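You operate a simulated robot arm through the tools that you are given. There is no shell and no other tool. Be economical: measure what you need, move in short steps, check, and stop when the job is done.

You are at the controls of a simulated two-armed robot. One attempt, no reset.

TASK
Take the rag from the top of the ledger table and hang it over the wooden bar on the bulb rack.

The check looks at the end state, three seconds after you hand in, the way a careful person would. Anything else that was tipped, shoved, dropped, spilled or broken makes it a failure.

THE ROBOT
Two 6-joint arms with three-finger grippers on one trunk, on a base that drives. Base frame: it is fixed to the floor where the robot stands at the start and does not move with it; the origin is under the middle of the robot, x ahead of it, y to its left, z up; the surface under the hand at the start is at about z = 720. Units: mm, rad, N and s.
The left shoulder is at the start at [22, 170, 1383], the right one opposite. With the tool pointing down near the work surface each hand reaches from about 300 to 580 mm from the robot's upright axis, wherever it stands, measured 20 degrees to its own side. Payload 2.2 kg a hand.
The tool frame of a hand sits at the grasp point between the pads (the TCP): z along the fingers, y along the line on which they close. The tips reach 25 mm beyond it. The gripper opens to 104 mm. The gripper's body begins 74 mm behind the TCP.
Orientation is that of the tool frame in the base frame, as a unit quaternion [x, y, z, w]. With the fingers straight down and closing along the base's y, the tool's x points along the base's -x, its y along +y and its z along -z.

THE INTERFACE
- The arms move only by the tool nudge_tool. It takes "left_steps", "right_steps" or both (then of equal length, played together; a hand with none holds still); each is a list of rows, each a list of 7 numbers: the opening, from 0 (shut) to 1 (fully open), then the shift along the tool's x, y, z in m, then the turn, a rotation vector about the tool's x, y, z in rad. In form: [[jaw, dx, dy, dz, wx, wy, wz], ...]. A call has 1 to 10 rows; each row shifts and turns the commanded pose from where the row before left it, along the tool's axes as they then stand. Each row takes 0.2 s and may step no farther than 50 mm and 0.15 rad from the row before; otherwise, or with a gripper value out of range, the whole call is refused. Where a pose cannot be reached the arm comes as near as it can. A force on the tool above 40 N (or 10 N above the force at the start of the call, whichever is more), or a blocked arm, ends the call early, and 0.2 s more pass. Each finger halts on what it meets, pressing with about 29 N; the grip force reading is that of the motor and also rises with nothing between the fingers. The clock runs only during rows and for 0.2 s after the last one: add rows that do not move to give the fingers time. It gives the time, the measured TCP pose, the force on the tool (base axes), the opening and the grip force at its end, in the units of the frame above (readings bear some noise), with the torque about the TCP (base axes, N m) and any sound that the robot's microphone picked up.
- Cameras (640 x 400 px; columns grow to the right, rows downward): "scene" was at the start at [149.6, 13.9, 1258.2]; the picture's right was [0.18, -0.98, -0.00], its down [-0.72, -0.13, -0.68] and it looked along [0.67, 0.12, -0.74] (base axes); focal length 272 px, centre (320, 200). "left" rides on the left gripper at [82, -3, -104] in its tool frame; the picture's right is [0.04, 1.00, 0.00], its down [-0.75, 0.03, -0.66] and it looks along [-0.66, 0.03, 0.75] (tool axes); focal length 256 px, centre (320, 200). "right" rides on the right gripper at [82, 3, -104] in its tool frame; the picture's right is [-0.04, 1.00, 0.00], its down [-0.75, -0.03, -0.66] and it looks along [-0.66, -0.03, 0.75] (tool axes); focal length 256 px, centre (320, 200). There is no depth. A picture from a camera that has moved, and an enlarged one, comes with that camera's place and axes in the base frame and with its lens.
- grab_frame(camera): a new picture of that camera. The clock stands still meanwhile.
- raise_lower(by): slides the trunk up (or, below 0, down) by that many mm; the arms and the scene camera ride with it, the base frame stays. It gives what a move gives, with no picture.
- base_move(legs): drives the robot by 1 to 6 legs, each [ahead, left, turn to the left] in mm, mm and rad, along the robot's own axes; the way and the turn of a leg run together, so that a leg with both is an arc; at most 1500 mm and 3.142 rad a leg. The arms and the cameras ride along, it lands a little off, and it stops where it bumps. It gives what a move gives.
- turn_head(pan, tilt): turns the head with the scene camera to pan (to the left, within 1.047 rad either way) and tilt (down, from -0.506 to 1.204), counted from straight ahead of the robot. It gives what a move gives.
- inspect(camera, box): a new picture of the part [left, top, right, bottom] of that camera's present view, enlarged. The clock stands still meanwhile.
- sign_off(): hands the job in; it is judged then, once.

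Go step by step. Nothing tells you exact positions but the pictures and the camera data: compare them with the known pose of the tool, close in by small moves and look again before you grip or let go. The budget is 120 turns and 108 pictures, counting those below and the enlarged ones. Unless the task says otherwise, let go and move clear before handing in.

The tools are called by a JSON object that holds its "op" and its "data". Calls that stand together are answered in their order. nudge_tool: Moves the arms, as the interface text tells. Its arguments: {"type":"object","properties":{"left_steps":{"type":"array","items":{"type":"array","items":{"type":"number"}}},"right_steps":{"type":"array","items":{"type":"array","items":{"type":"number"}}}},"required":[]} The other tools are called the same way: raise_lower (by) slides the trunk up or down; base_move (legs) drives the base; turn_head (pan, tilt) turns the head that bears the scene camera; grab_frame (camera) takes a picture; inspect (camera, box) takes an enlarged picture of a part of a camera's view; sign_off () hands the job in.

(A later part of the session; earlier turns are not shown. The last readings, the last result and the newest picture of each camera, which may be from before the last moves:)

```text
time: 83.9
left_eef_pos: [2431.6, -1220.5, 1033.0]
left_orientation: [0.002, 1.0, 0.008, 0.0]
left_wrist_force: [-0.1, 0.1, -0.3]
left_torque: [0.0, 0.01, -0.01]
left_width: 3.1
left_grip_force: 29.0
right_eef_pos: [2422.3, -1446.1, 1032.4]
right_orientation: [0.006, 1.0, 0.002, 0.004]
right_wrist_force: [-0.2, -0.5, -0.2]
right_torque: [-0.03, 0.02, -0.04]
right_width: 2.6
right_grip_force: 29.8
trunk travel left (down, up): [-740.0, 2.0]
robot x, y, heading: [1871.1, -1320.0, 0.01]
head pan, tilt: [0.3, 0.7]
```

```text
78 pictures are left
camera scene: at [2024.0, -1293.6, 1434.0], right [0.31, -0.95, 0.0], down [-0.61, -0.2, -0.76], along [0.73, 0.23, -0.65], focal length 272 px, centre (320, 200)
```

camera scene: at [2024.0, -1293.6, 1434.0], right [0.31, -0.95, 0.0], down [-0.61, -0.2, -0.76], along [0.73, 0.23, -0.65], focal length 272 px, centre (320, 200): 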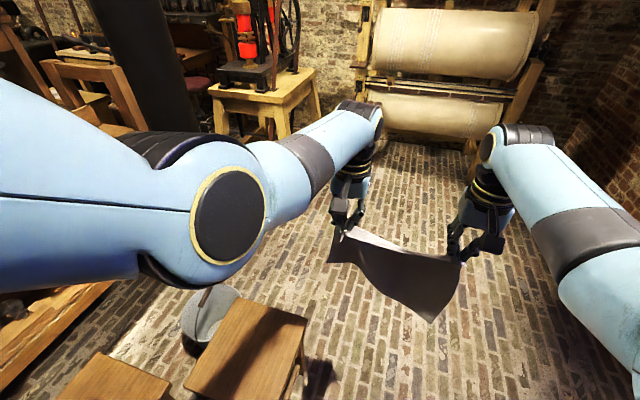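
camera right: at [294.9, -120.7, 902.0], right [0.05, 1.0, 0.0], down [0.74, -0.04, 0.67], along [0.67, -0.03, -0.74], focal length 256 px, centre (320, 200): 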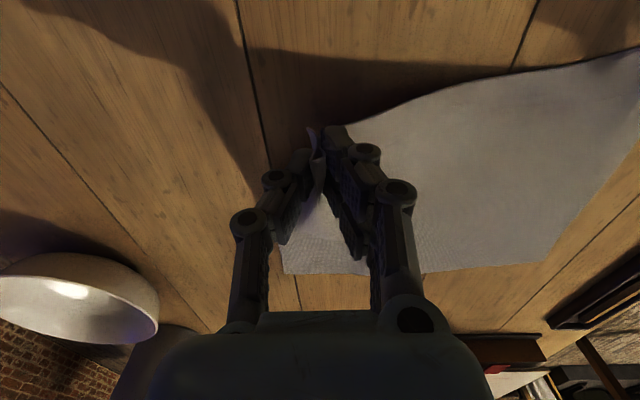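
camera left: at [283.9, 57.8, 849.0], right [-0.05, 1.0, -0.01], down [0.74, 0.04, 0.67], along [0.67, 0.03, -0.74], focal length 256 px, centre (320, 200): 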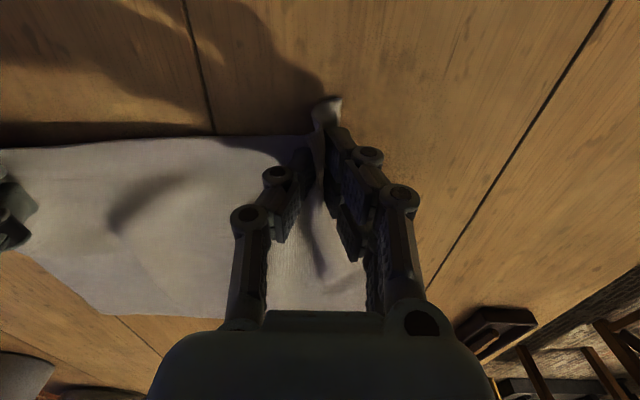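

Clear ahead. I drive on past the stools and turn toward the bar.

{"op": "base_move", "data": {"legs": [[1060, 0, 0], [0, 0, 2.5]]}}

{"op": "turn_head", "data": {"pan": 0.0, "tilt": 0.8}}

{"op": "grab_frame", "data": {"camera": "scene"}}

```text
time: 85.6
left_eef_pos: [2550.2, -1219.1, 1034.7]
left_orientation: [-0.003, 1.0, 0.006, 0.001]
left_wrist_force: [-1.0, 0.2, -0.1]
left_torque: [-0.05, -0.01, 0.0]
left_width: 3.2
left_grip_force: 29.3
right_eef_pos: [2543.2, -1443.5, 1035.7]
right_orientation: [0.002, 1.0, 0.002, 0.006]
right_wrist_force: [-0.1, 0.8, -0.1]
right_torque: [-0.03, 0.0, -0.02]
right_width: 2.4
right_grip_force: 29.1
trunk travel left (down, up): [-740.0, 2.0]
robot x, y, heading: [1999.0, -1326.2, 0.022]
head pan, tilt: [0.3, 0.7]
stopped in leg 1: the robot was blocked; the commanded pose is now the measured one
```

```text
time: 86.4
left_eef_pos: [2555.4, -1222.4, 1034.1]
left_orientation: [-0.004, 1.0, 0.008, -0.001]
left_wrist_force: [-0.1, 0.5, 0.3]
left_torque: [0.05, 0.01, 0.01]
left_width: 3.0
left_grip_force: 29.0
right_eef_pos: [2547.6, -1447.8, 1033.5]
right_orientation: [0.002, 1.0, 0.002, 0.004]
right_wrist_force: [0.7, 0.0, -0.3]
right_torque: [0.03, 0.01, 0.0]
right_width: 2.5
right_grip_force: 28.4
trunk travel left (down, up): [-740.0, 2.0]
robot x, y, heading: [1999.1, -1324.7, 0.024]
head pan, tilt: [0.0, 0.799]
```

```text
77 pictures are left
camera scene: at [2152.4, -1323.5, 1425.8], right [0.02, -1.0, 0.0], down [-0.72, -0.02, -0.7], along [0.7, 0.02, -0.72], focal length 272 px, centre (320, 200)
```

scene: 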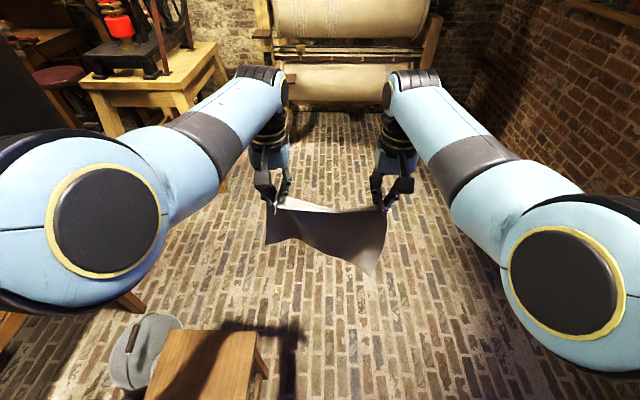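

The base was blocked, probably touching the nearer stool's corner. I look down before doing anything.

{"op": "turn_head", "data": {"pan": 0.5, "tilt": 1.2}}

{"op": "grab_frame", "data": {"camera": "scene"}}

```text
time: 87.3
left_eef_pos: [2554.5, -1221.1, 1033.3]
left_orientation: [-0.004, 1.0, 0.008, 0.0]
left_wrist_force: [1.3, -0.6, -0.2]
left_torque: [-0.03, -0.02, 0.0]
left_width: 3.2
left_grip_force: 28.7
right_eef_pos: [2547.4, -1446.3, 1034.3]
right_orientation: [0.0, 1.0, 0.001, 0.004]
right_wrist_force: [-1.3, 0.0, 0.7]
right_torque: [-0.04, 0.02, 0.0]
right_width: 2.4
right_grip_force: 29.2
trunk travel left (down, up): [-740.0, 2.0]
robot x, y, heading: [2001.2, -1325.1, 0.024]
head pan, tilt: [0.499, 1.201]
```

```text
76 pictures are left
camera scene: at [2120.0, -1297.0, 1398.1], right [0.5, -0.87, 0.0], down [-0.81, -0.46, -0.36], along [0.31, 0.18, -0.93], focal length 272 px, centre (320, 200)
```

scene: 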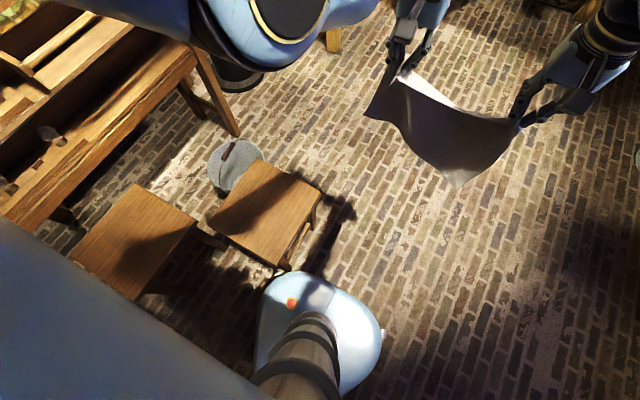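

The stool's corners are where they were before (within a few mm), so it was only touched. I back off, shift to the right, pass with clearance, then turn.

{"op": "base_move", "data": {"legs": [[-60, 0, 0], [0, -190, 0], [1000, 0, 0], [0, 0, 2.5]]}}

{"op": "turn_head", "data": {"pan": 0.0, "tilt": 0.8}}

{"op": "grab_frame", "data": {"camera": "scene"}}

```text
time: 100.2
left_eef_pos: [2430.3, -1250.1, 1034.3]
left_orientation: [0.953, -0.303, -0.002, 0.007]
left_wrist_force: [-0.1, -0.2, -0.5]
left_torque: [0.02, -0.01, -0.03]
left_width: 3.0
left_grip_force: 28.9
right_eef_pos: [2569.2, -1071.6, 1034.5]
right_orientation: [0.951, -0.308, -0.004, 0.001]
right_wrist_force: [0.5, -0.4, 0.8]
right_torque: [0.0, -0.01, -0.04]
right_width: 1.9
right_grip_force: 28.8
trunk travel left (down, up): [-740.0, 2.0]
robot x, y, heading: [2940.3, -1491.2, 2.537]
head pan, tilt: [0.499, 1.201]
```

```text
time: 101.1
left_eef_pos: [2430.3, -1248.8, 1034.0]
left_orientation: [0.953, -0.304, -0.002, 0.007]
left_wrist_force: [0.2, -0.4, -0.8]
left_torque: [0.03, 0.0, -0.02]
left_width: 3.1
left_grip_force: 29.2
right_eef_pos: [2568.3, -1071.9, 1033.5]
right_orientation: [0.951, -0.309, -0.004, 0.0]
right_wrist_force: [0.5, 0.2, 0.6]
right_torque: [0.03, 0.01, -0.03]
right_width: 2.0
right_grip_force: 28.6
trunk travel left (down, up): [-740.0, 2.0]
robot x, y, heading: [2944.2, -1484.8, 2.54]
head pan, tilt: [0.0, 0.799]
```

```text
75 pictures are left
camera scene: at [2816.6, -1403.6, 1425.8], right [0.57, 0.82, 0.0], down [0.59, -0.41, -0.7], along [-0.57, 0.39, -0.72], focal length 272 px, centre (320, 200)
```

scene: 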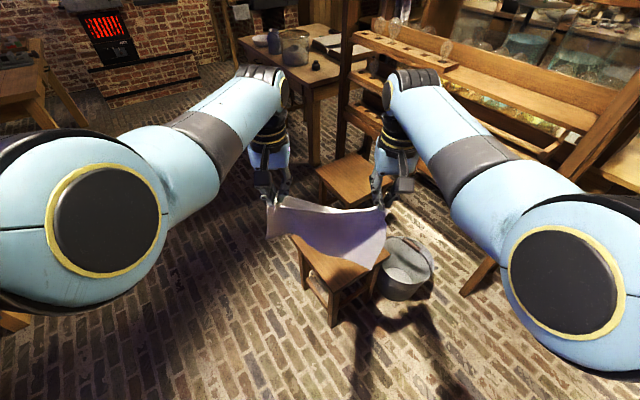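

I'm past the stools, facing the bar diagonally. I raise both hands so the rag's lower edge will clear the bar, then look.

{"op": "nudge_tool", "data": {"left_steps": [[0, 0, 0, -0.034, 0, 0, 0], [0, 0, 0, -0.034, 0, 0, 0], [0, 0, 0, -0.034, 0, 0, 0], [0, 0, 0, -0.034, 0, 0, 0], [0, 0, 0, -0.034, 0, 0, 0], [0, 0, 0, -0.034, 0, 0, 0]], "right_steps": [[0, 0, 0, -0.034, 0, 0, 0], [0, 0, 0, -0.034, 0, 0, 0], [0, 0, 0, -0.034, 0, 0, 0], [0, 0, 0, -0.034, 0, 0, 0], [0, 0, 0, -0.034, 0, 0, 0], [0, 0, 0, -0.034, 0, 0, 0]]}}

{"op": "grab_frame", "data": {"camera": "scene"}}

```text
time: 102.5
left_eef_pos: [2415.4, -1253.6, 1227.5]
left_orientation: [0.956, -0.294, -0.004, 0.019]
left_wrist_force: [-0.2, 0.1, 0.5]
left_torque: [-0.05, -0.01, 0.0]
left_width: 2.8
left_grip_force: 28.9
left hand out of reach, approached as far as the arm can: row 6
right_eef_pos: [2550.1, -1065.4, 1216.3]
right_orientation: [0.951, -0.309, -0.004, 0.0]
right_wrist_force: [-0.7, 0.4, -0.2]
right_torque: [0.0, 0.01, -0.04]
right_width: 2.1
right_grip_force: 28.9
right hand out of reach, approached as far as the arm can: row 5, 6
trunk travel left (down, up): [-740.0, 2.0]
robot x, y, heading: [2941.7, -1489.5, 2.539]
head pan, tilt: [0.0, 0.799]
```

```text
74 pictures are left
camera scene: at [2815.7, -1402.7, 1425.7], right [0.57, 0.82, 0.0], down [0.59, -0.41, -0.7], along [-0.57, 0.39, -0.72], focal length 272 px, centre (320, 200)
```

scene: 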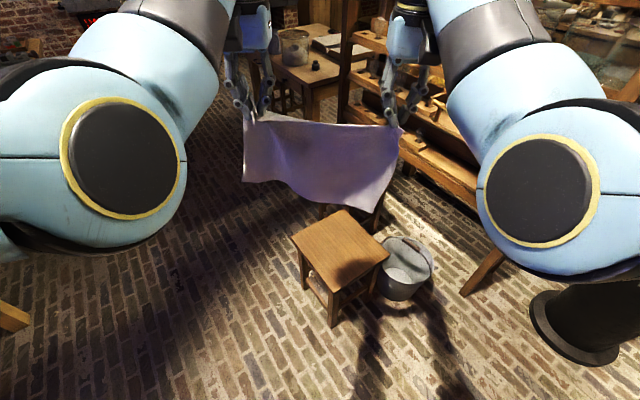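

Hands are as high as they go (~1220). I check the wrist cameras for the bar.

{"op": "grab_frame", "data": {"camera": "right"}}

{"op": "turn_head", "data": {"pan": -0.15, "tilt": 0.45}}

{"op": "grab_frame", "data": {"camera": "scene"}}

```text
73 pictures are left
camera right: at [2615.6, -1117.5, 1319.5], right [-0.62, -0.78, 0.0], down [-0.59, 0.47, 0.66], along [-0.52, 0.41, -0.75], focal length 256 px, centre (320, 200)
```

right: 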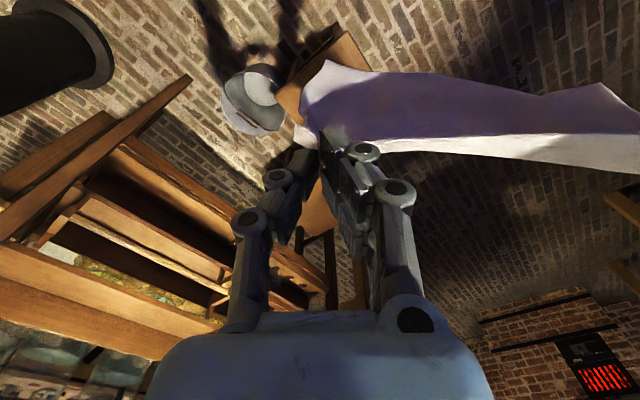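

```text
time: 103.3
left_eef_pos: [2414.7, -1252.3, 1231.5]
left_orientation: [0.956, -0.294, -0.008, 0.015]
left_wrist_force: [0.1, 0.4, -0.5]
left_torque: [0.0, 0.0, 0.01]
left_width: 3.0
left_grip_force: 29.3
right_eef_pos: [2551.0, -1066.8, 1215.7]
right_orientation: [0.951, -0.308, -0.005, 0.0]
right_wrist_force: [0.4, 1.0, 0.6]
right_torque: [-0.01, 0.02, 0.01]
right_width: 2.1
right_grip_force: 29.0
trunk travel left (down, up): [-740.0, 2.0]
robot x, y, heading: [2939.0, -1490.2, 2.541]
head pan, tilt: [-0.15, 0.45]
```

```text
72 pictures are left
camera scene: at [2816.1, -1386.6, 1456.2], right [0.68, 0.73, 0.0], down [0.32, -0.3, -0.9], along [-0.66, 0.62, -0.44], focal length 272 px, centre (320, 200)
```

scene: 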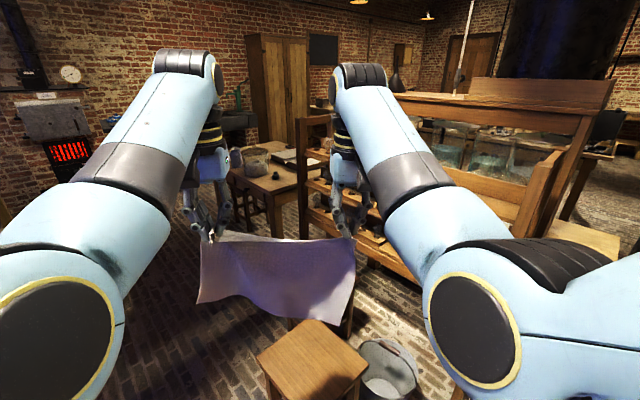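

{"op": "inspect", "data": {"camera": "right", "box": [0, 60, 340, 360]}}

```text
1.33 times, centred on (170, 210) of right
camera zoom: at [2616.3, -1118.8, 1319.9], right [-0.62, -0.79, 0.0], down [-0.59, 0.46, 0.66], along [-0.52, 0.41, -0.75], focal length 341 px, centre (520, 187)
```

zoom: 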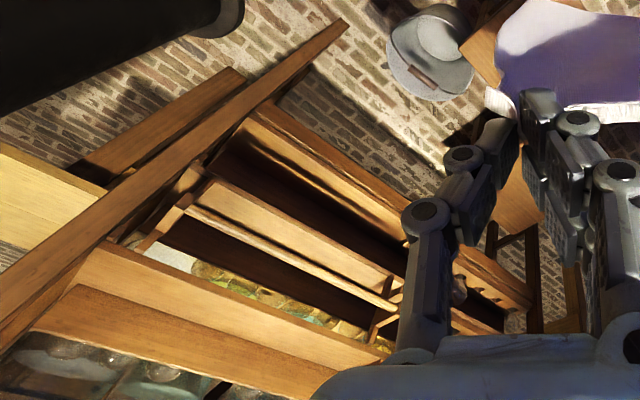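

The bar is visible in the right wrist view: about x 2200–2620, y −495, z 948, with open space in front. I move the base near it and turn a bit more square to it, still short of the bar.

{"op": "base_move", "data": {"legs": [[293, -272, 0], [0, 0, -0.38]]}}

{"op": "grab_frame", "data": {"camera": "right"}}

{"op": "grab_frame", "data": {"camera": "left"}}

{"op": "grab_frame", "data": {"camera": "scene"}}

```text
time: 107.0
left_eef_pos: [2456.9, -683.4, 1230.1]
left_orientation: [0.881, -0.473, -0.009, 0.015]
left_wrist_force: [-0.5, 0.0, 0.0]
left_torque: [0.0, 0.0, -0.02]
left_width: 3.2
left_grip_force: 29.7
right_eef_pos: [2651.1, -562.8, 1216.2]
right_orientation: [0.874, -0.485, -0.006, -0.001]
right_wrist_force: [0.4, 0.0, -0.6]
right_torque: [-0.03, 0.02, 0.03]
right_width: 1.9
right_grip_force: 28.7
trunk travel left (down, up): [-740.0, 2.0]
robot x, y, heading: [2854.7, -1103.4, 2.149]
head pan, tilt: [-0.15, 0.45]
```

```text
70 pictures are left
camera right: at [2693.6, -635.9, 1319.8], right [-0.87, -0.49, 0.0], down [-0.37, 0.65, 0.66], along [-0.33, 0.58, -0.75], focal length 256 px, centre (320, 200)
```

right: 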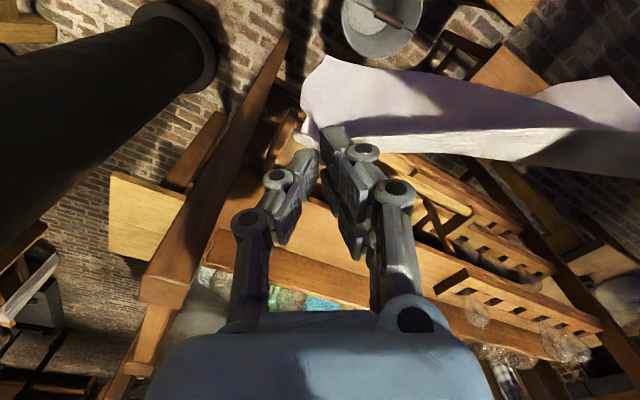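

```text
69 pictures are left
camera left: at [2508.5, -748.4, 1333.8], right [-0.81, -0.59, 0.04], down [-0.42, 0.62, 0.66], along [-0.41, 0.52, -0.75], focal length 256 px, centre (320, 200)
```

left: 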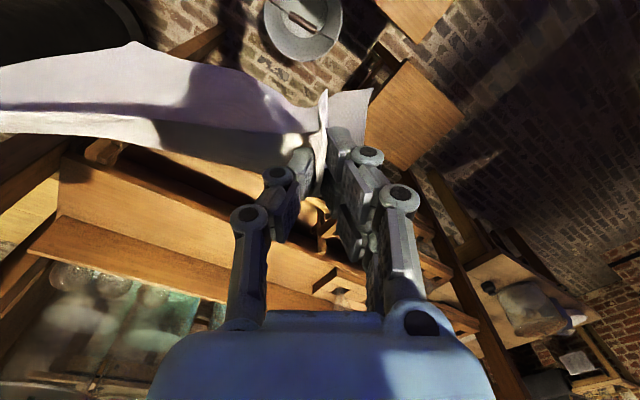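

```text
68 pictures are left
camera scene: at [2777.7, -959.1, 1456.2], right [0.91, 0.42, 0.0], down [0.18, -0.4, -0.9], along [-0.38, 0.82, -0.44], focal length 272 px, centre (320, 200)
```

scene: 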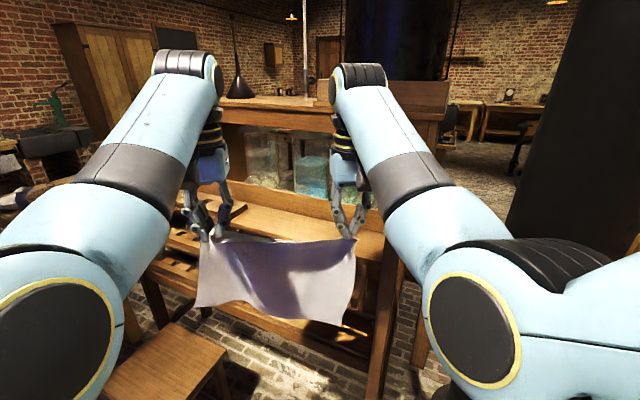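

The hand line is skewed to the bar; I draw the right hand back so that the rag's edge runs parallel to the bar.

{"op": "nudge_tool", "data": {"left_steps": [[0, 0, 0, 0, 0, 0, 0], [0, 0, 0, 0, 0, 0, 0], [0, 0, 0, 0, 0, 0, 0], [0, 0, 0, 0, 0, 0, 0], [0, 0, 0, 0, 0, 0, 0]], "right_steps": [[0, 0.021, 0.012, 0, 0, 0, 0], [0, 0.021, 0.012, 0, 0, 0, 0], [0, 0.021, 0.012, 0, 0, 0, 0], [0, 0.021, 0.012, 0, 0, 0, 0], [0, 0.02, 0.011, 0, 0, 0, 0]]}}

```text
time: 107.9
left_eef_pos: [2457.6, -683.9, 1230.4]
left_orientation: [0.88, -0.475, -0.006, 0.011]
left_wrist_force: [34.7, 18.9, -3.9]
left_torque: [0.47, -0.93, 0.01]
left_width: 3.7
left_grip_force: 29.4
right_eef_pos: [2692.7, -562.0, 1210.3]
right_orientation: [0.854, -0.516, -0.01, -0.066]
right_wrist_force: [-35.0, -17.2, 4.0]
right_torque: [-0.51, 0.96, -0.13]
right_width: 3.0
right_grip_force: 28.8
right hand out of reach, approached as far as the arm can: row 1, 2, 3, 4
trunk travel left (down, up): [-740.0, 2.0]
robot x, y, heading: [2858.0, -1101.3, 2.148]
head pan, tilt: [-0.15, 0.45]
stopped in row 4 (right hand): the arm was blocked; the commanded pose is now the measured one
```

The right arm ran to a limit and stretched the rag. I ease it back and tilt both tools forward, so the wrists come back and reach improves.

{"op": "nudge_tool", "data": {"left_steps": [[0, 0, 0, 0, 0, 0, 0], [0, 0, 0, 0, 0, 0, 0], [0, 0, 0, 0, 0, -0.12, 0], [0, 0, 0, 0, 0, -0.12, 0], [0, 0, 0, 0, 0, -0.12, 0], [0, 0, 0, 0, 0, -0.12, 0], [0, 0, 0, 0, 0, -0.12, 0]], "right_steps": [[0, 0, 0.02, 0, 0, -0.05, 0], [0, 0, 0.025, 0, 0, -0.05, 0], [0, 0, 0, 0, 0, -0.12, 0], [0, 0, 0, 0, 0, -0.12, 0], [0, 0, 0, 0, 0, -0.12, 0], [0, 0, 0, 0, 0, -0.12, 0], [0, 0, 0, 0, 0, -0.12, 0]]}}

{"op": "grab_frame", "data": {"camera": "scene"}}

```text
time: 108.7
left_eef_pos: [2438.8, -684.7, 1241.0]
left_orientation: [0.884, -0.464, -0.057, 0.0]
left_wrist_force: [1.8, -0.1, 0.2]
left_torque: [0.01, 0.0, 0.0]
left_width: 3.2
left_grip_force: 29.2
right_eef_pos: [2723.6, -515.3, 1212.2]
right_orientation: [0.823, -0.533, -0.06, -0.187]
right_wrist_force: [-0.7, -0.1, 0.1]
right_torque: [-0.02, 0.01, 0.03]
right_width: 0.0
right_grip_force: 28.6
right hand out of reach, approached as far as the arm can: row 3
trunk travel left (down, up): [-740.0, 2.0]
robot x, y, heading: [2853.5, -1104.5, 2.147]
head pan, tilt: [-0.15, 0.45]
stopped in row 3 (right hand): the arm was blocked; the commanded pose is now the measured one
```

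```text
67 pictures are left
camera scene: at [2779.4, -960.1, 1456.4], right [0.91, 0.42, 0.0], down [0.18, -0.4, -0.9], along [-0.38, 0.82, -0.43], focal length 272 px, centre (320, 200)
```

scene: 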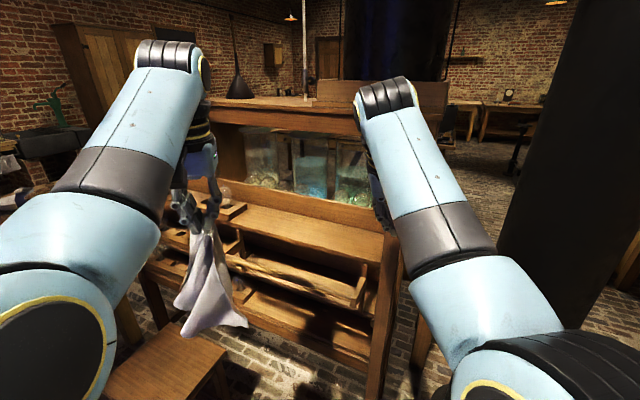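

The right hand lost its corner; the rag now hangs from the left hand alone, about 260 mm long, which still lets me drape it. I back away from the rack first to tuck the right arm safely.

{"op": "base_move", "data": {"legs": [[-210, 137, 0]]}}

{"op": "nudge_tool", "data": {"right_steps": [[0, 0, 0, 0.03, 0, 0.1, 0], [0, 0, 0, 0.035, 0, 0.1, 0], [0, 0, 0, 0.035, 0, 0.1, 0], [0, 0.02, 0, 0.035, 0, 0, 0], [0, 0.03, 0, 0.03, 0, 0, 0], [0, 0.03, 0, 0.03, 0, 0, 0], [0, 0.03, 0, 0.02, 0, 0, 0]]}}

{"op": "grab_frame", "data": {"camera": "scene"}}

```text
time: 110.5
left_eef_pos: [2439.5, -937.8, 1241.2]
left_orientation: [0.883, -0.465, -0.056, 0.0]
left_wrist_force: [0.3, 0.9, -0.2]
left_torque: [0.02, -0.03, -0.03]
left_width: 2.9
left_grip_force: 28.9
right_eef_pos: [2722.6, -767.2, 1214.0]
right_orientation: [0.823, -0.533, -0.061, -0.188]
right_wrist_force: [-0.5, 0.0, 1.0]
right_torque: [0.01, -0.01, 0.0]
right_width: 0.2
right_grip_force: 28.4
trunk travel left (down, up): [-740.0, 2.0]
robot x, y, heading: [2858.5, -1355.0, 2.154]
head pan, tilt: [-0.15, 0.45]
```

```text
time: 112.1
left_eef_pos: [2439.7, -937.7, 1241.9]
left_orientation: [0.884, -0.465, -0.057, 0.0]
left_wrist_force: [0.8, -0.2, 0.2]
left_torque: [0.02, -0.01, -0.03]
left_width: 3.3
left_grip_force: 29.4
right_eef_pos: [2803.6, -831.2, 1006.8]
right_orientation: [0.824, -0.554, 0.062, -0.105]
right_wrist_force: [0.9, -0.8, 0.5]
right_torque: [0.03, 0.01, -0.02]
right_width: 0.0
right_grip_force: 28.0
trunk travel left (down, up): [-740.0, 2.0]
robot x, y, heading: [2858.3, -1351.1, 2.156]
head pan, tilt: [-0.15, 0.45]
```

```text
66 pictures are left
camera scene: at [2780.2, -1213.1, 1456.5], right [0.91, 0.42, 0.0], down [0.18, -0.4, -0.9], along [-0.38, 0.82, -0.43], focal length 272 px, centre (320, 200)
```

scene: 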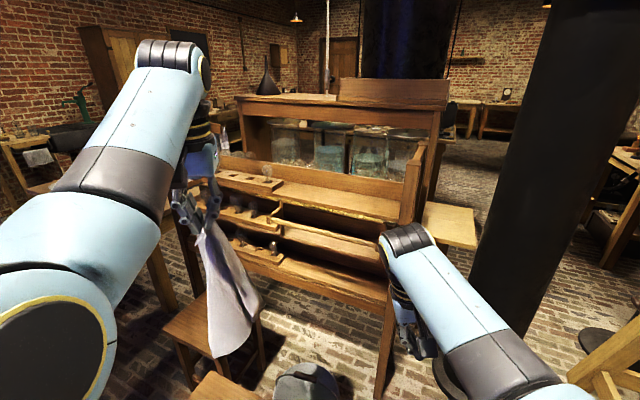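

The rag's lowest corner hangs about 50 mm below bar height. I tuck the right arm out further and try raising the left hand with a forward tilt.

{"op": "nudge_tool", "data": {"left_steps": [[0, 0, 0, 0, 0, -0.1, 0], [0, 0, 0, 0, 0, -0.1, 0], [0, 0, 0, 0, 0, -0.1, 0], [0, -0.007, 0, -0.015, 0, 0, 0], [0, -0.007, 0, -0.015, 0, 0, 0], [0, -0.007, 0, -0.015, 0, 0, 0]], "right_steps": [[0, 0.02, -0.015, 0, 0, 0, 0], [0, 0.02, -0.015, 0, 0, 0, 0], [0, 0.02, -0.015, 0, 0, 0, 0], [0, 0.02, -0.015, 0, 0, 0, 0], [0, 0, -0.015, 0, 0, 0, 0], [0, 0, 0, 0, 0, 0, 0]]}}

{"op": "grab_frame", "data": {"camera": "scene"}}

```text
time: 113.7
left_eef_pos: [2380.7, -966.0, 1279.6]
left_orientation: [0.874, -0.436, -0.213, -0.019]
left_wrist_force: [0.3, -0.1, 0.1]
left_torque: [0.0, 0.01, 0.0]
left_width: 3.0
left_grip_force: 28.5
right_eef_pos: [2901.8, -876.7, 1023.4]
right_orientation: [0.822, -0.555, 0.063, -0.106]
right_wrist_force: [-0.6, -0.1, 0.0]
right_torque: [-0.01, 0.0, 0.03]
right_width: 0.0
right_grip_force: 28.6
trunk travel left (down, up): [-740.0, 2.0]
robot x, y, heading: [2857.9, -1353.5, 2.151]
head pan, tilt: [-0.15, 0.45]
stopped in row 6 (left hand): the arm was blocked; the commanded pose is now the measured one
```

```text
65 pictures are left
camera scene: at [2779.4, -1212.0, 1456.3], right [0.91, 0.42, 0.0], down [0.18, -0.4, -0.9], along [-0.38, 0.82, -0.44], focal length 272 px, centre (320, 200)
```

scene: 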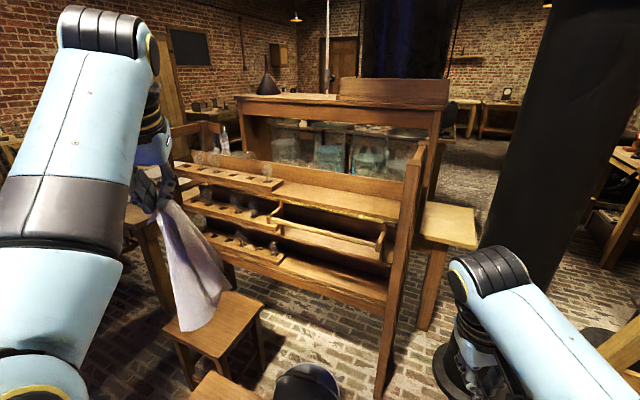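

Now the bar is plainly visible (x 2246–2655, y −500, z 940) and the left hand is at z 1280. I move the base so the rag stops just in front of the bar's middle.

{"op": "base_move", "data": {"legs": [[279, -267, 0]]}}

{"op": "grab_frame", "data": {"camera": "scene"}}

{"op": "grab_frame", "data": {"camera": "left"}}

```text
time: 116.2
left_eef_pos: [2450.4, -584.7, 1278.2]
left_orientation: [0.874, -0.437, -0.212, -0.019]
left_wrist_force: [-0.3, 0.6, -1.2]
left_torque: [-0.02, -0.02, -0.02]
left_width: 2.8
left_grip_force: 29.1
right_eef_pos: [2973.4, -496.7, 1024.2]
right_orientation: [0.822, -0.556, 0.063, -0.104]
right_wrist_force: [-0.4, 0.7, -0.4]
right_torque: [-0.04, 0.0, 0.01]
right_width: 0.0
right_grip_force: 28.4
trunk travel left (down, up): [-740.0, 2.0]
robot x, y, heading: [2926.9, -979.1, 2.15]
head pan, tilt: [-0.15, 0.45]
```

```text
64 pictures are left
camera scene: at [2849.4, -831.7, 1456.2], right [0.91, 0.42, 0.0], down [0.18, -0.4, -0.9], along [-0.37, 0.82, -0.44], focal length 272 px, centre (320, 200)
```

scene: 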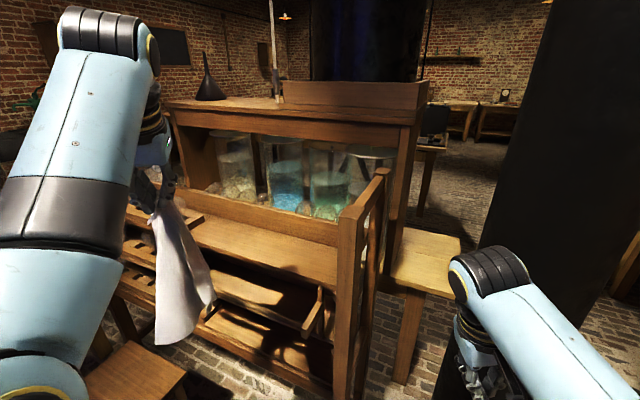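

```text
63 pictures are left
camera left: at [2533.8, -667.7, 1341.4], right [-0.75, -0.65, 0.14], down [-0.19, 0.41, 0.89], along [-0.63, 0.64, -0.43], focal length 256 px, centre (320, 200)
```

left: 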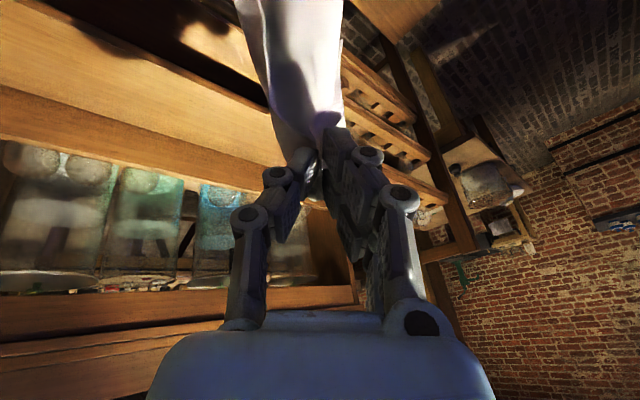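

The rag is in front of the bar at x≈2450. I move it over so the lower part hangs behind the bar.

{"op": "base_move", "data": {"legs": [[75, -49, 0], [46, -31, 0]]}}

{"op": "grab_frame", "data": {"camera": "scene"}}

{"op": "inspect", "data": {"camera": "scene", "box": [100, 160, 360, 380]}}

```text
time: 117.8
left_eef_pos: [2449.1, -441.7, 1277.7]
left_orientation: [0.873, -0.438, -0.212, -0.019]
left_wrist_force: [-0.6, -0.6, -1.2]
left_torque: [-0.01, -0.06, -0.01]
left_width: 3.1
left_grip_force: 28.9
right_eef_pos: [2971.6, -356.2, 1024.0]
right_orientation: [0.821, -0.557, 0.063, -0.106]
right_wrist_force: [-1.0, -0.5, 0.0]
right_torque: [0.02, -0.05, 0.0]
right_width: 0.0
right_grip_force: 28.1
trunk travel left (down, up): [-740.0, 2.0]
robot x, y, heading: [2923.7, -830.1, 2.15]
head pan, tilt: [-0.15, 0.45]
```

```text
62 pictures are left
camera scene: at [2846.3, -690.7, 1456.3], right [0.91, 0.41, 0.0], down [0.18, -0.4, -0.9], along [-0.37, 0.82, -0.44], focal length 272 px, centre (320, 200)
```

scene: 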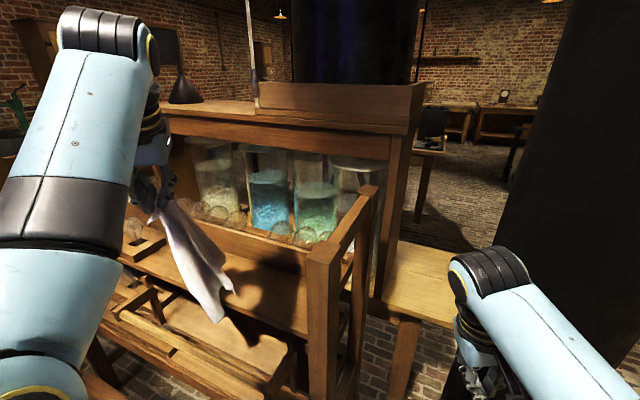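

```text
1.82 times, centred on (230, 270) of scene
camera zoom: at [2846.3, -690.7, 1456.3], right [0.91, 0.41, 0.0], down [0.18, -0.4, -0.9], along [-0.37, 0.82, -0.44], focal length 494 px, centre (484, 73)
```

zoom: 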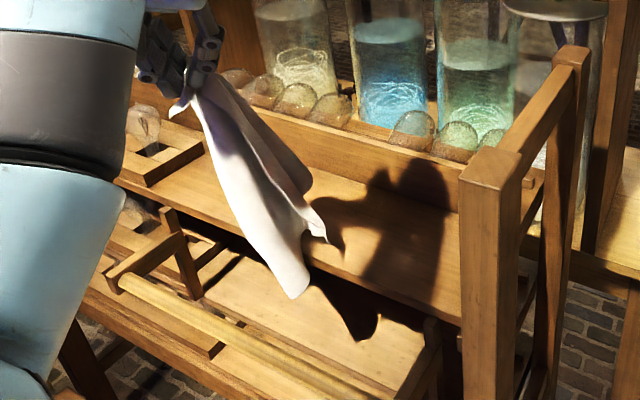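

The rag hangs freely above the gap behind the bar. I lower the trunk 140 mm to drop the lower end behind the bar and check.

{"op": "raise_lower", "data": {"by": -140}}

{"op": "inspect", "data": {"camera": "scene", "box": [60, 120, 320, 340]}}

{"op": "grab_frame", "data": {"camera": "left"}}

```text
time: 119.5
left_eef_pos: [2450.5, -442.1, 1138.8]
left_orientation: [0.873, -0.438, -0.214, -0.018]
left_wrist_force: [-0.5, -0.2, 0.7]
left_torque: [0.0, -0.04, 0.02]
left_width: 3.2
left_grip_force: 29.5
right_eef_pos: [2972.7, -355.1, 883.4]
right_orientation: [0.821, -0.558, 0.063, -0.105]
right_wrist_force: [-0.3, -0.1, 0.3]
right_torque: [-0.02, -0.02, 0.03]
right_width: 0.3
right_grip_force: 28.6
trunk travel left (down, up): [-600.0, 142.0]
robot x, y, heading: [2927.8, -835.4, 2.143]
head pan, tilt: [-0.15, 0.45]
```

```text
1.82 times, centred on (190, 230) of scene
camera zoom: at [2848.4, -689.0, 1316.0], right [0.91, 0.41, 0.0], down [0.18, -0.4, -0.9], along [-0.37, 0.82, -0.44], focal length 494 px, centre (556, 146)
```

zoom: 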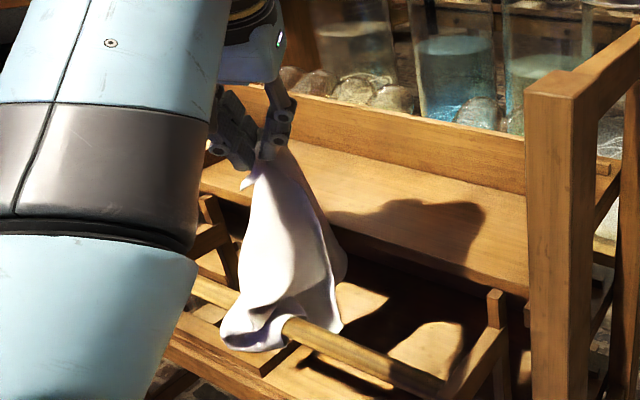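

```text
59 pictures are left
camera left: at [2533.0, -524.3, 1201.5], right [-0.75, -0.64, 0.14], down [-0.19, 0.41, 0.89], along [-0.63, 0.65, -0.43], focal length 256 px, centre (320, 200)
```

left: 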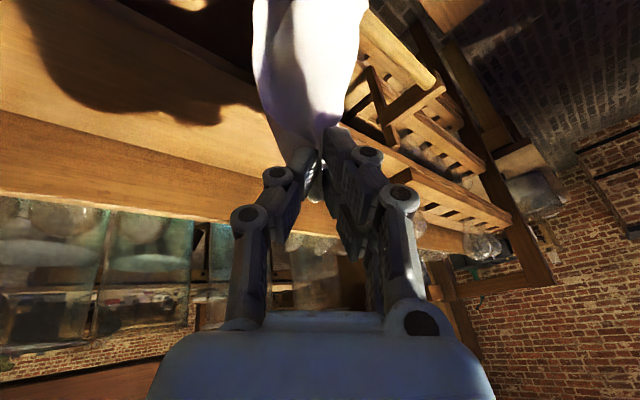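

The cone of cloth landed on both sides of the bar, which is unreliable. Better plan: keep the rag in front of the bar and carry the held end over and behind. I go back up and in front first.

{"op": "raise_lower", "data": {"by": 140}}

{"op": "base_move", "data": {"legs": [[-134, 88, 0]]}}

{"op": "raise_lower", "data": {"by": -225}}

{"op": "grab_frame", "data": {"camera": "scene"}}

{"op": "inspect", "data": {"camera": "scene", "box": [60, 120, 320, 340]}}

```text
time: 121.1
left_eef_pos: [2451.7, -441.2, 1277.7]
left_orientation: [0.873, -0.438, -0.212, -0.018]
left_wrist_force: [0.1, -0.3, -0.3]
left_torque: [-0.01, -0.02, 0.01]
left_width: 3.1
left_grip_force: 29.2
right_eef_pos: [2973.7, -354.6, 1022.9]
right_orientation: [0.821, -0.557, 0.063, -0.104]
right_wrist_force: [-0.2, -0.2, -0.4]
right_torque: [0.03, 0.01, 0.01]
right_width: 0.3
right_grip_force: 28.5
trunk travel left (down, up): [-740.0, 2.0]
robot x, y, heading: [2923.0, -831.2, 2.144]
head pan, tilt: [-0.15, 0.45]
```

```text
time: 122.6
left_eef_pos: [2450.1, -602.9, 1278.0]
left_orientation: [0.873, -0.439, -0.211, -0.018]
left_wrist_force: [-0.3, -0.1, 0.8]
left_torque: [0.0, -0.08, 0.0]
left_width: 2.8
left_grip_force: 28.9
right_eef_pos: [2971.4, -515.7, 1023.7]
right_orientation: [0.821, -0.557, 0.062, -0.105]
right_wrist_force: [0.0, -0.4, 0.3]
right_torque: [0.02, 0.02, 0.01]
right_width: 0.0
right_grip_force: 28.1
trunk travel left (down, up): [-740.0, 2.0]
robot x, y, heading: [2919.6, -992.5, 2.145]
head pan, tilt: [-0.15, 0.45]
```

```text
time: 124.9
left_eef_pos: [2449.4, -603.0, 1053.9]
left_orientation: [0.873, -0.438, -0.213, -0.016]
left_wrist_force: [0.5, 0.1, -0.3]
left_torque: [-0.02, -0.03, -0.02]
left_width: 3.3
left_grip_force: 29.2
right_eef_pos: [2971.2, -514.7, 798.2]
right_orientation: [0.821, -0.557, 0.063, -0.105]
right_wrist_force: [-0.6, 0.9, 0.0]
right_torque: [0.03, -0.01, 0.01]
right_width: 0.1
right_grip_force: 28.4
trunk travel left (down, up): [-515.0, 227.0]
robot x, y, heading: [2924.0, -989.3, 2.145]
head pan, tilt: [-0.15, 0.45]
```

```text
58 pictures are left
camera scene: at [2846.5, -848.4, 1230.2], right [0.91, 0.41, 0.0], down [0.18, -0.4, -0.9], along [-0.37, 0.82, -0.44], focal length 272 px, centre (320, 200)
```

scene: 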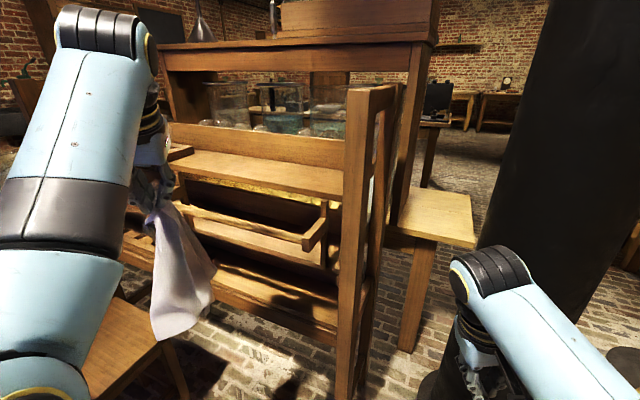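

```text
1.82 times, centred on (190, 230) of scene
camera zoom: at [2846.5, -848.4, 1230.2], right [0.91, 0.41, 0.0], down [0.18, -0.4, -0.9], along [-0.37, 0.82, -0.44], focal length 494 px, centre (556, 146)
```

zoom: 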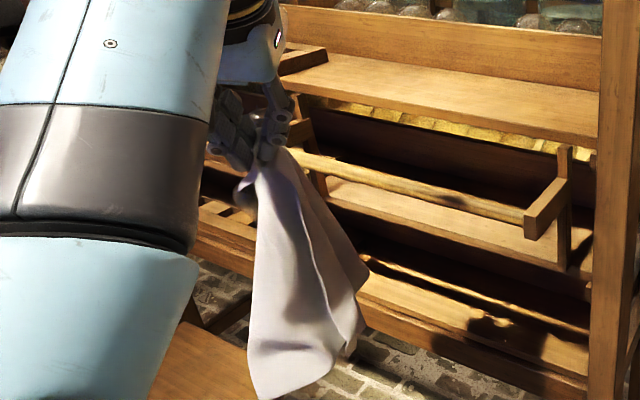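

A good view: the bar is at z≈960 and the rag hangs entirely in front of it. I raise slightly and carry the held end over the bar.

{"op": "raise_lower", "data": {"by": 22}}

{"op": "base_move", "data": {"legs": [[80, -52, 0], [54, -37, 0]]}}

{"op": "grab_frame", "data": {"camera": "scene"}}

{"op": "inspect", "data": {"camera": "scene", "box": [60, 120, 320, 340]}}

```text
time: 125.6
left_eef_pos: [2449.8, -602.4, 1075.4]
left_orientation: [0.873, -0.438, -0.213, -0.018]
left_wrist_force: [0.9, 0.8, -0.1]
left_torque: [0.0, -0.02, -0.03]
left_width: 3.2
left_grip_force: 29.1
right_eef_pos: [2971.8, -514.7, 819.5]
right_orientation: [0.822, -0.557, 0.063, -0.104]
right_wrist_force: [0.4, 0.4, 0.7]
right_torque: [0.0, 0.01, -0.05]
right_width: 0.0
right_grip_force: 28.3
trunk travel left (down, up): [-537.0, 205.0]
robot x, y, heading: [2923.0, -991.9, 2.144]
head pan, tilt: [-0.15, 0.45]
```

```text
time: 127.3
left_eef_pos: [2450.6, -442.2, 1074.1]
left_orientation: [0.873, -0.438, -0.212, -0.016]
left_wrist_force: [-0.1, 1.3, -0.3]
left_torque: [-0.08, 0.01, 0.05]
left_width: 3.0
left_grip_force: 29.1
right_eef_pos: [2972.0, -354.8, 819.8]
right_orientation: [0.821, -0.557, 0.063, -0.103]
right_wrist_force: [0.3, 1.2, -0.4]
right_torque: [-0.03, 0.0, -0.01]
right_width: 0.0
right_grip_force: 28.4
trunk travel left (down, up): [-537.0, 205.0]
robot x, y, heading: [2926.3, -832.5, 2.147]
head pan, tilt: [-0.15, 0.45]
```

```text
56 pictures are left
camera scene: at [2848.7, -686.3, 1252.1], right [0.91, 0.41, 0.0], down [0.18, -0.4, -0.9], along [-0.37, 0.82, -0.44], focal length 272 px, centre (320, 200)
```

scene: 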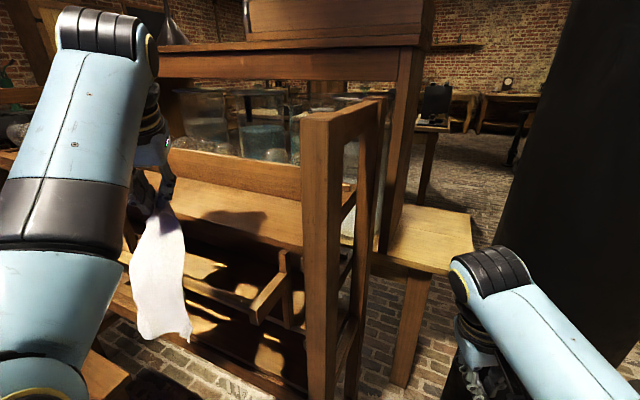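

```text
1.82 times, centred on (190, 230) of scene
camera zoom: at [2848.7, -686.3, 1252.1], right [0.91, 0.41, 0.0], down [0.18, -0.4, -0.9], along [-0.37, 0.82, -0.44], focal length 494 px, centre (556, 146)
```

zoom: 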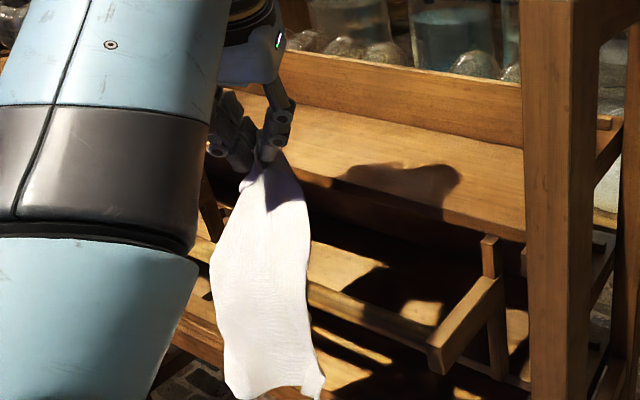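

The rag rides over the bar nicely, all in front. I pull 65 mm more over, to balance the two sides.

{"op": "base_move", "data": {"legs": [[55, -36, 0]]}}

{"op": "inspect", "data": {"camera": "scene", "box": [60, 120, 320, 340]}}

{"op": "grab_frame", "data": {"camera": "left"}}

```text
time: 128.3
left_eef_pos: [2451.1, -374.7, 1074.4]
left_orientation: [0.873, -0.439, -0.212, -0.017]
left_wrist_force: [0.4, 0.4, -0.6]
left_torque: [-0.04, -0.03, 0.0]
left_width: 3.1
left_grip_force: 29.1
right_eef_pos: [2973.5, -287.6, 819.1]
right_orientation: [0.821, -0.557, 0.064, -0.104]
right_wrist_force: [0.2, 0.3, -0.2]
right_torque: [-0.04, 0.0, 0.01]
right_width: 0.3
right_grip_force: 28.5
trunk travel left (down, up): [-537.0, 205.0]
robot x, y, heading: [2926.8, -768.0, 2.147]
head pan, tilt: [-0.15, 0.45]
```

```text
1.82 times, centred on (190, 230) of scene
camera zoom: at [2848.6, -620.4, 1252.1], right [0.91, 0.41, 0.0], down [0.18, -0.4, -0.9], along [-0.37, 0.82, -0.44], focal length 494 px, centre (556, 146)
```

zoom: 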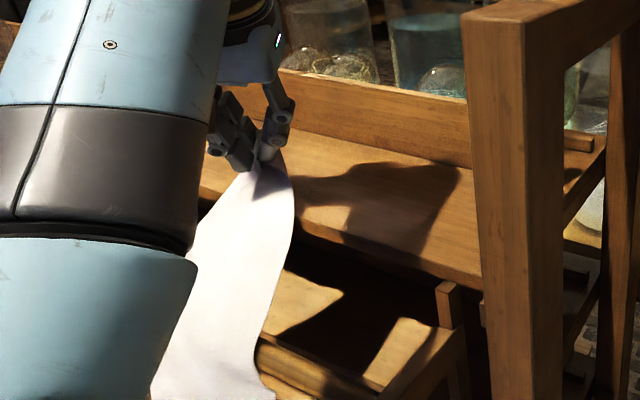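

```text
53 pictures are left
camera left: at [2532.9, -457.1, 1137.1], right [-0.75, -0.65, 0.14], down [-0.19, 0.41, 0.89], along [-0.63, 0.64, -0.43], focal length 256 px, centre (320, 200)
```

left: 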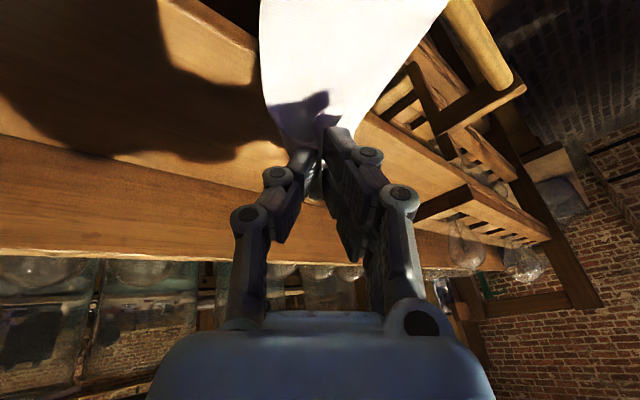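

About half is past the bar now. I come back 65 mm so the slack falls behind the bar, clear of the shelf, then check.

{"op": "base_move", "data": {"legs": [[-55, 36, 0]]}}

{"op": "raise_lower", "data": {"by": -35}}

{"op": "inspect", "data": {"camera": "scene", "box": [60, 120, 320, 340]}}

{"op": "grab_frame", "data": {"camera": "left"}}

```text
time: 129.3
left_eef_pos: [2450.0, -444.8, 1076.9]
left_orientation: [0.874, -0.437, -0.214, -0.018]
left_wrist_force: [1.0, -0.5, 0.8]
left_torque: [0.05, -0.02, -0.01]
left_width: 3.0
left_grip_force: 29.1
right_eef_pos: [2973.5, -355.0, 820.2]
right_orientation: [0.821, -0.557, 0.063, -0.105]
right_wrist_force: [-0.3, -0.6, 0.2]
right_torque: [0.05, 0.01, 0.05]
right_width: 0.0
right_grip_force: 28.0
trunk travel left (down, up): [-537.0, 205.0]
robot x, y, heading: [2923.7, -830.7, 2.147]
head pan, tilt: [-0.15, 0.45]
```

```text
time: 130.1
left_eef_pos: [2449.1, -443.8, 1039.2]
left_orientation: [0.874, -0.437, -0.213, -0.015]
left_wrist_force: [-0.1, -0.2, -0.1]
left_torque: [0.02, -0.01, -0.01]
left_width: 3.2
left_grip_force: 28.8
right_eef_pos: [2974.7, -354.0, 785.6]
right_orientation: [0.822, -0.557, 0.062, -0.105]
right_wrist_force: [-1.0, -1.0, 0.6]
right_torque: [0.01, 0.0, 0.03]
right_width: 0.0
right_grip_force: 28.1
trunk travel left (down, up): [-502.0, 240.0]
robot x, y, heading: [2921.9, -832.2, 2.142]
head pan, tilt: [-0.15, 0.45]
```

```text
1.82 times, centred on (190, 230) of scene
camera zoom: at [2848.1, -687.9, 1217.0], right [0.91, 0.41, 0.0], down [0.18, -0.4, -0.9], along [-0.37, 0.82, -0.44], focal length 494 px, centre (556, 146)
```

zoom: 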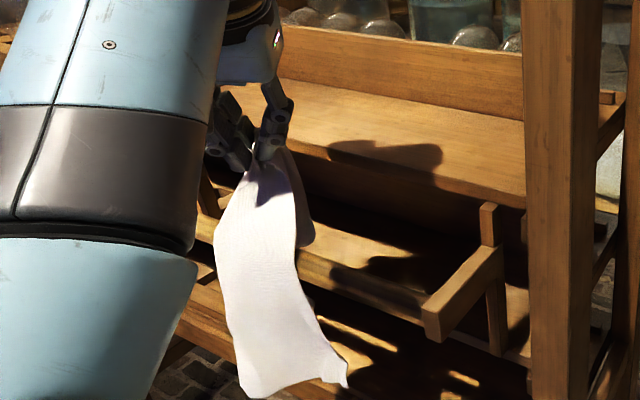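

```text
51 pictures are left
camera left: at [2532.0, -525.3, 1102.8], right [-0.75, -0.65, 0.14], down [-0.19, 0.41, 0.89], along [-0.64, 0.64, -0.43], focal length 256 px, centre (320, 200)
```

left: 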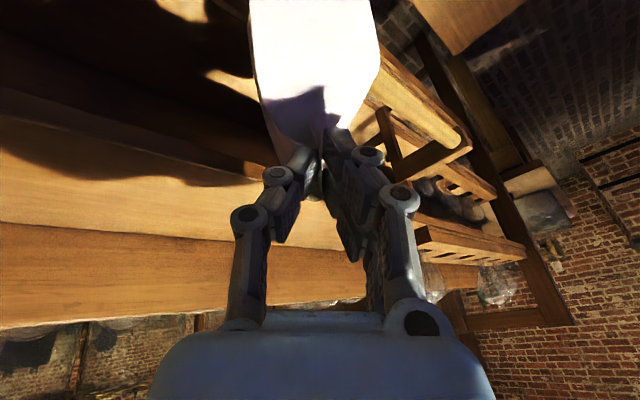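

The slack slid back to the front, so friction on the bar is low and I need balance at release. I raise the hand instead: that draws cloth over the bar while keeping the end above the gap.

{"op": "raise_lower", "data": {"by": 100}}

{"op": "base_move", "data": {"legs": [[14, -8, 0]]}}

{"op": "inspect", "data": {"camera": "scene", "box": [60, 160, 320, 380]}}

```text
time: 131.4
left_eef_pos: [2449.5, -442.9, 1139.8]
left_orientation: [0.874, -0.437, -0.212, -0.017]
left_wrist_force: [-0.3, -0.4, -0.6]
left_torque: [0.0, -0.02, 0.02]
left_width: 3.2
left_grip_force: 28.6
right_eef_pos: [2974.1, -354.1, 884.8]
right_orientation: [0.822, -0.557, 0.064, -0.104]
right_wrist_force: [-0.1, 0.1, 1.1]
right_torque: [-0.01, 0.04, 0.01]
right_width: 0.0
right_grip_force: 29.3
trunk travel left (down, up): [-602.0, 140.0]
robot x, y, heading: [2926.6, -830.8, 2.146]
head pan, tilt: [-0.15, 0.45]
```

```text
time: 132.2
left_eef_pos: [2449.6, -426.4, 1141.0]
left_orientation: [0.873, -0.438, -0.213, -0.017]
left_wrist_force: [-1.4, -0.5, -1.0]
left_torque: [-0.01, -0.03, 0.0]
left_width: 3.2
left_grip_force: 28.7
right_eef_pos: [2973.0, -339.5, 884.9]
right_orientation: [0.821, -0.557, 0.064, -0.104]
right_wrist_force: [0.6, -0.1, 0.3]
right_torque: [-0.02, -0.03, -0.02]
right_width: 0.0
right_grip_force: 28.4
trunk travel left (down, up): [-602.0, 140.0]
robot x, y, heading: [2923.3, -815.6, 2.145]
head pan, tilt: [-0.15, 0.45]
```

```text
1.82 times, centred on (190, 270) of scene
camera zoom: at [2847.8, -672.7, 1317.9], right [0.91, 0.41, 0.0], down [0.18, -0.4, -0.9], along [-0.37, 0.82, -0.44], focal length 494 px, centre (556, 73)
```

zoom: 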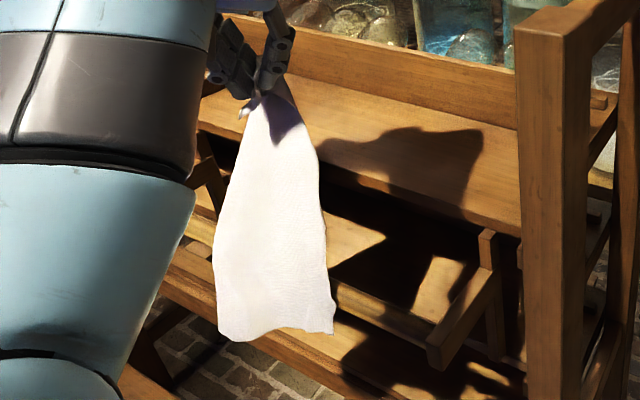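

About 170 mm is behind and 80 mm in front. I lower 30 mm for better balance and check.

{"op": "raise_lower", "data": {"by": -30}}

{"op": "inspect", "data": {"camera": "scene", "box": [60, 140, 320, 360]}}

```text
time: 132.9
left_eef_pos: [2449.2, -427.4, 1110.0]
left_orientation: [0.873, -0.438, -0.213, -0.018]
left_wrist_force: [0.1, -0.6, 0.5]
left_torque: [0.0, 0.02, 0.0]
left_width: 3.0
left_grip_force: 28.7
right_eef_pos: [2971.8, -338.7, 854.7]
right_orientation: [0.822, -0.557, 0.063, -0.105]
right_wrist_force: [0.5, 0.4, 0.0]
right_torque: [-0.01, 0.01, 0.01]
right_width: 0.1
right_grip_force: 28.1
trunk travel left (down, up): [-572.0, 170.0]
robot x, y, heading: [2927.6, -814.8, 2.141]
head pan, tilt: [-0.15, 0.45]
```

```text
1.82 times, centred on (190, 250) of scene
camera zoom: at [2847.8, -673.3, 1287.8], right [0.91, 0.41, 0.0], down [0.18, -0.4, -0.9], along [-0.37, 0.82, -0.44], focal length 494 px, centre (556, 109)
```

zoom: 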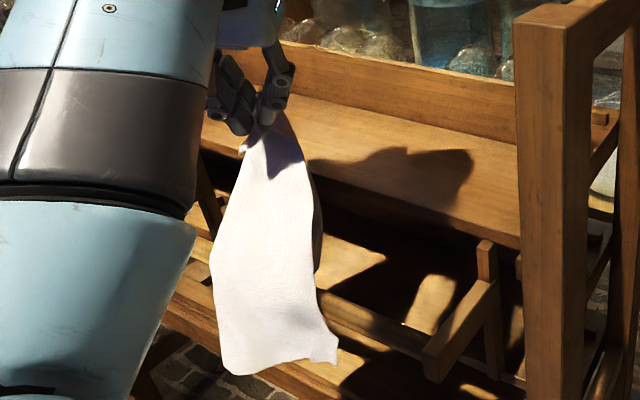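

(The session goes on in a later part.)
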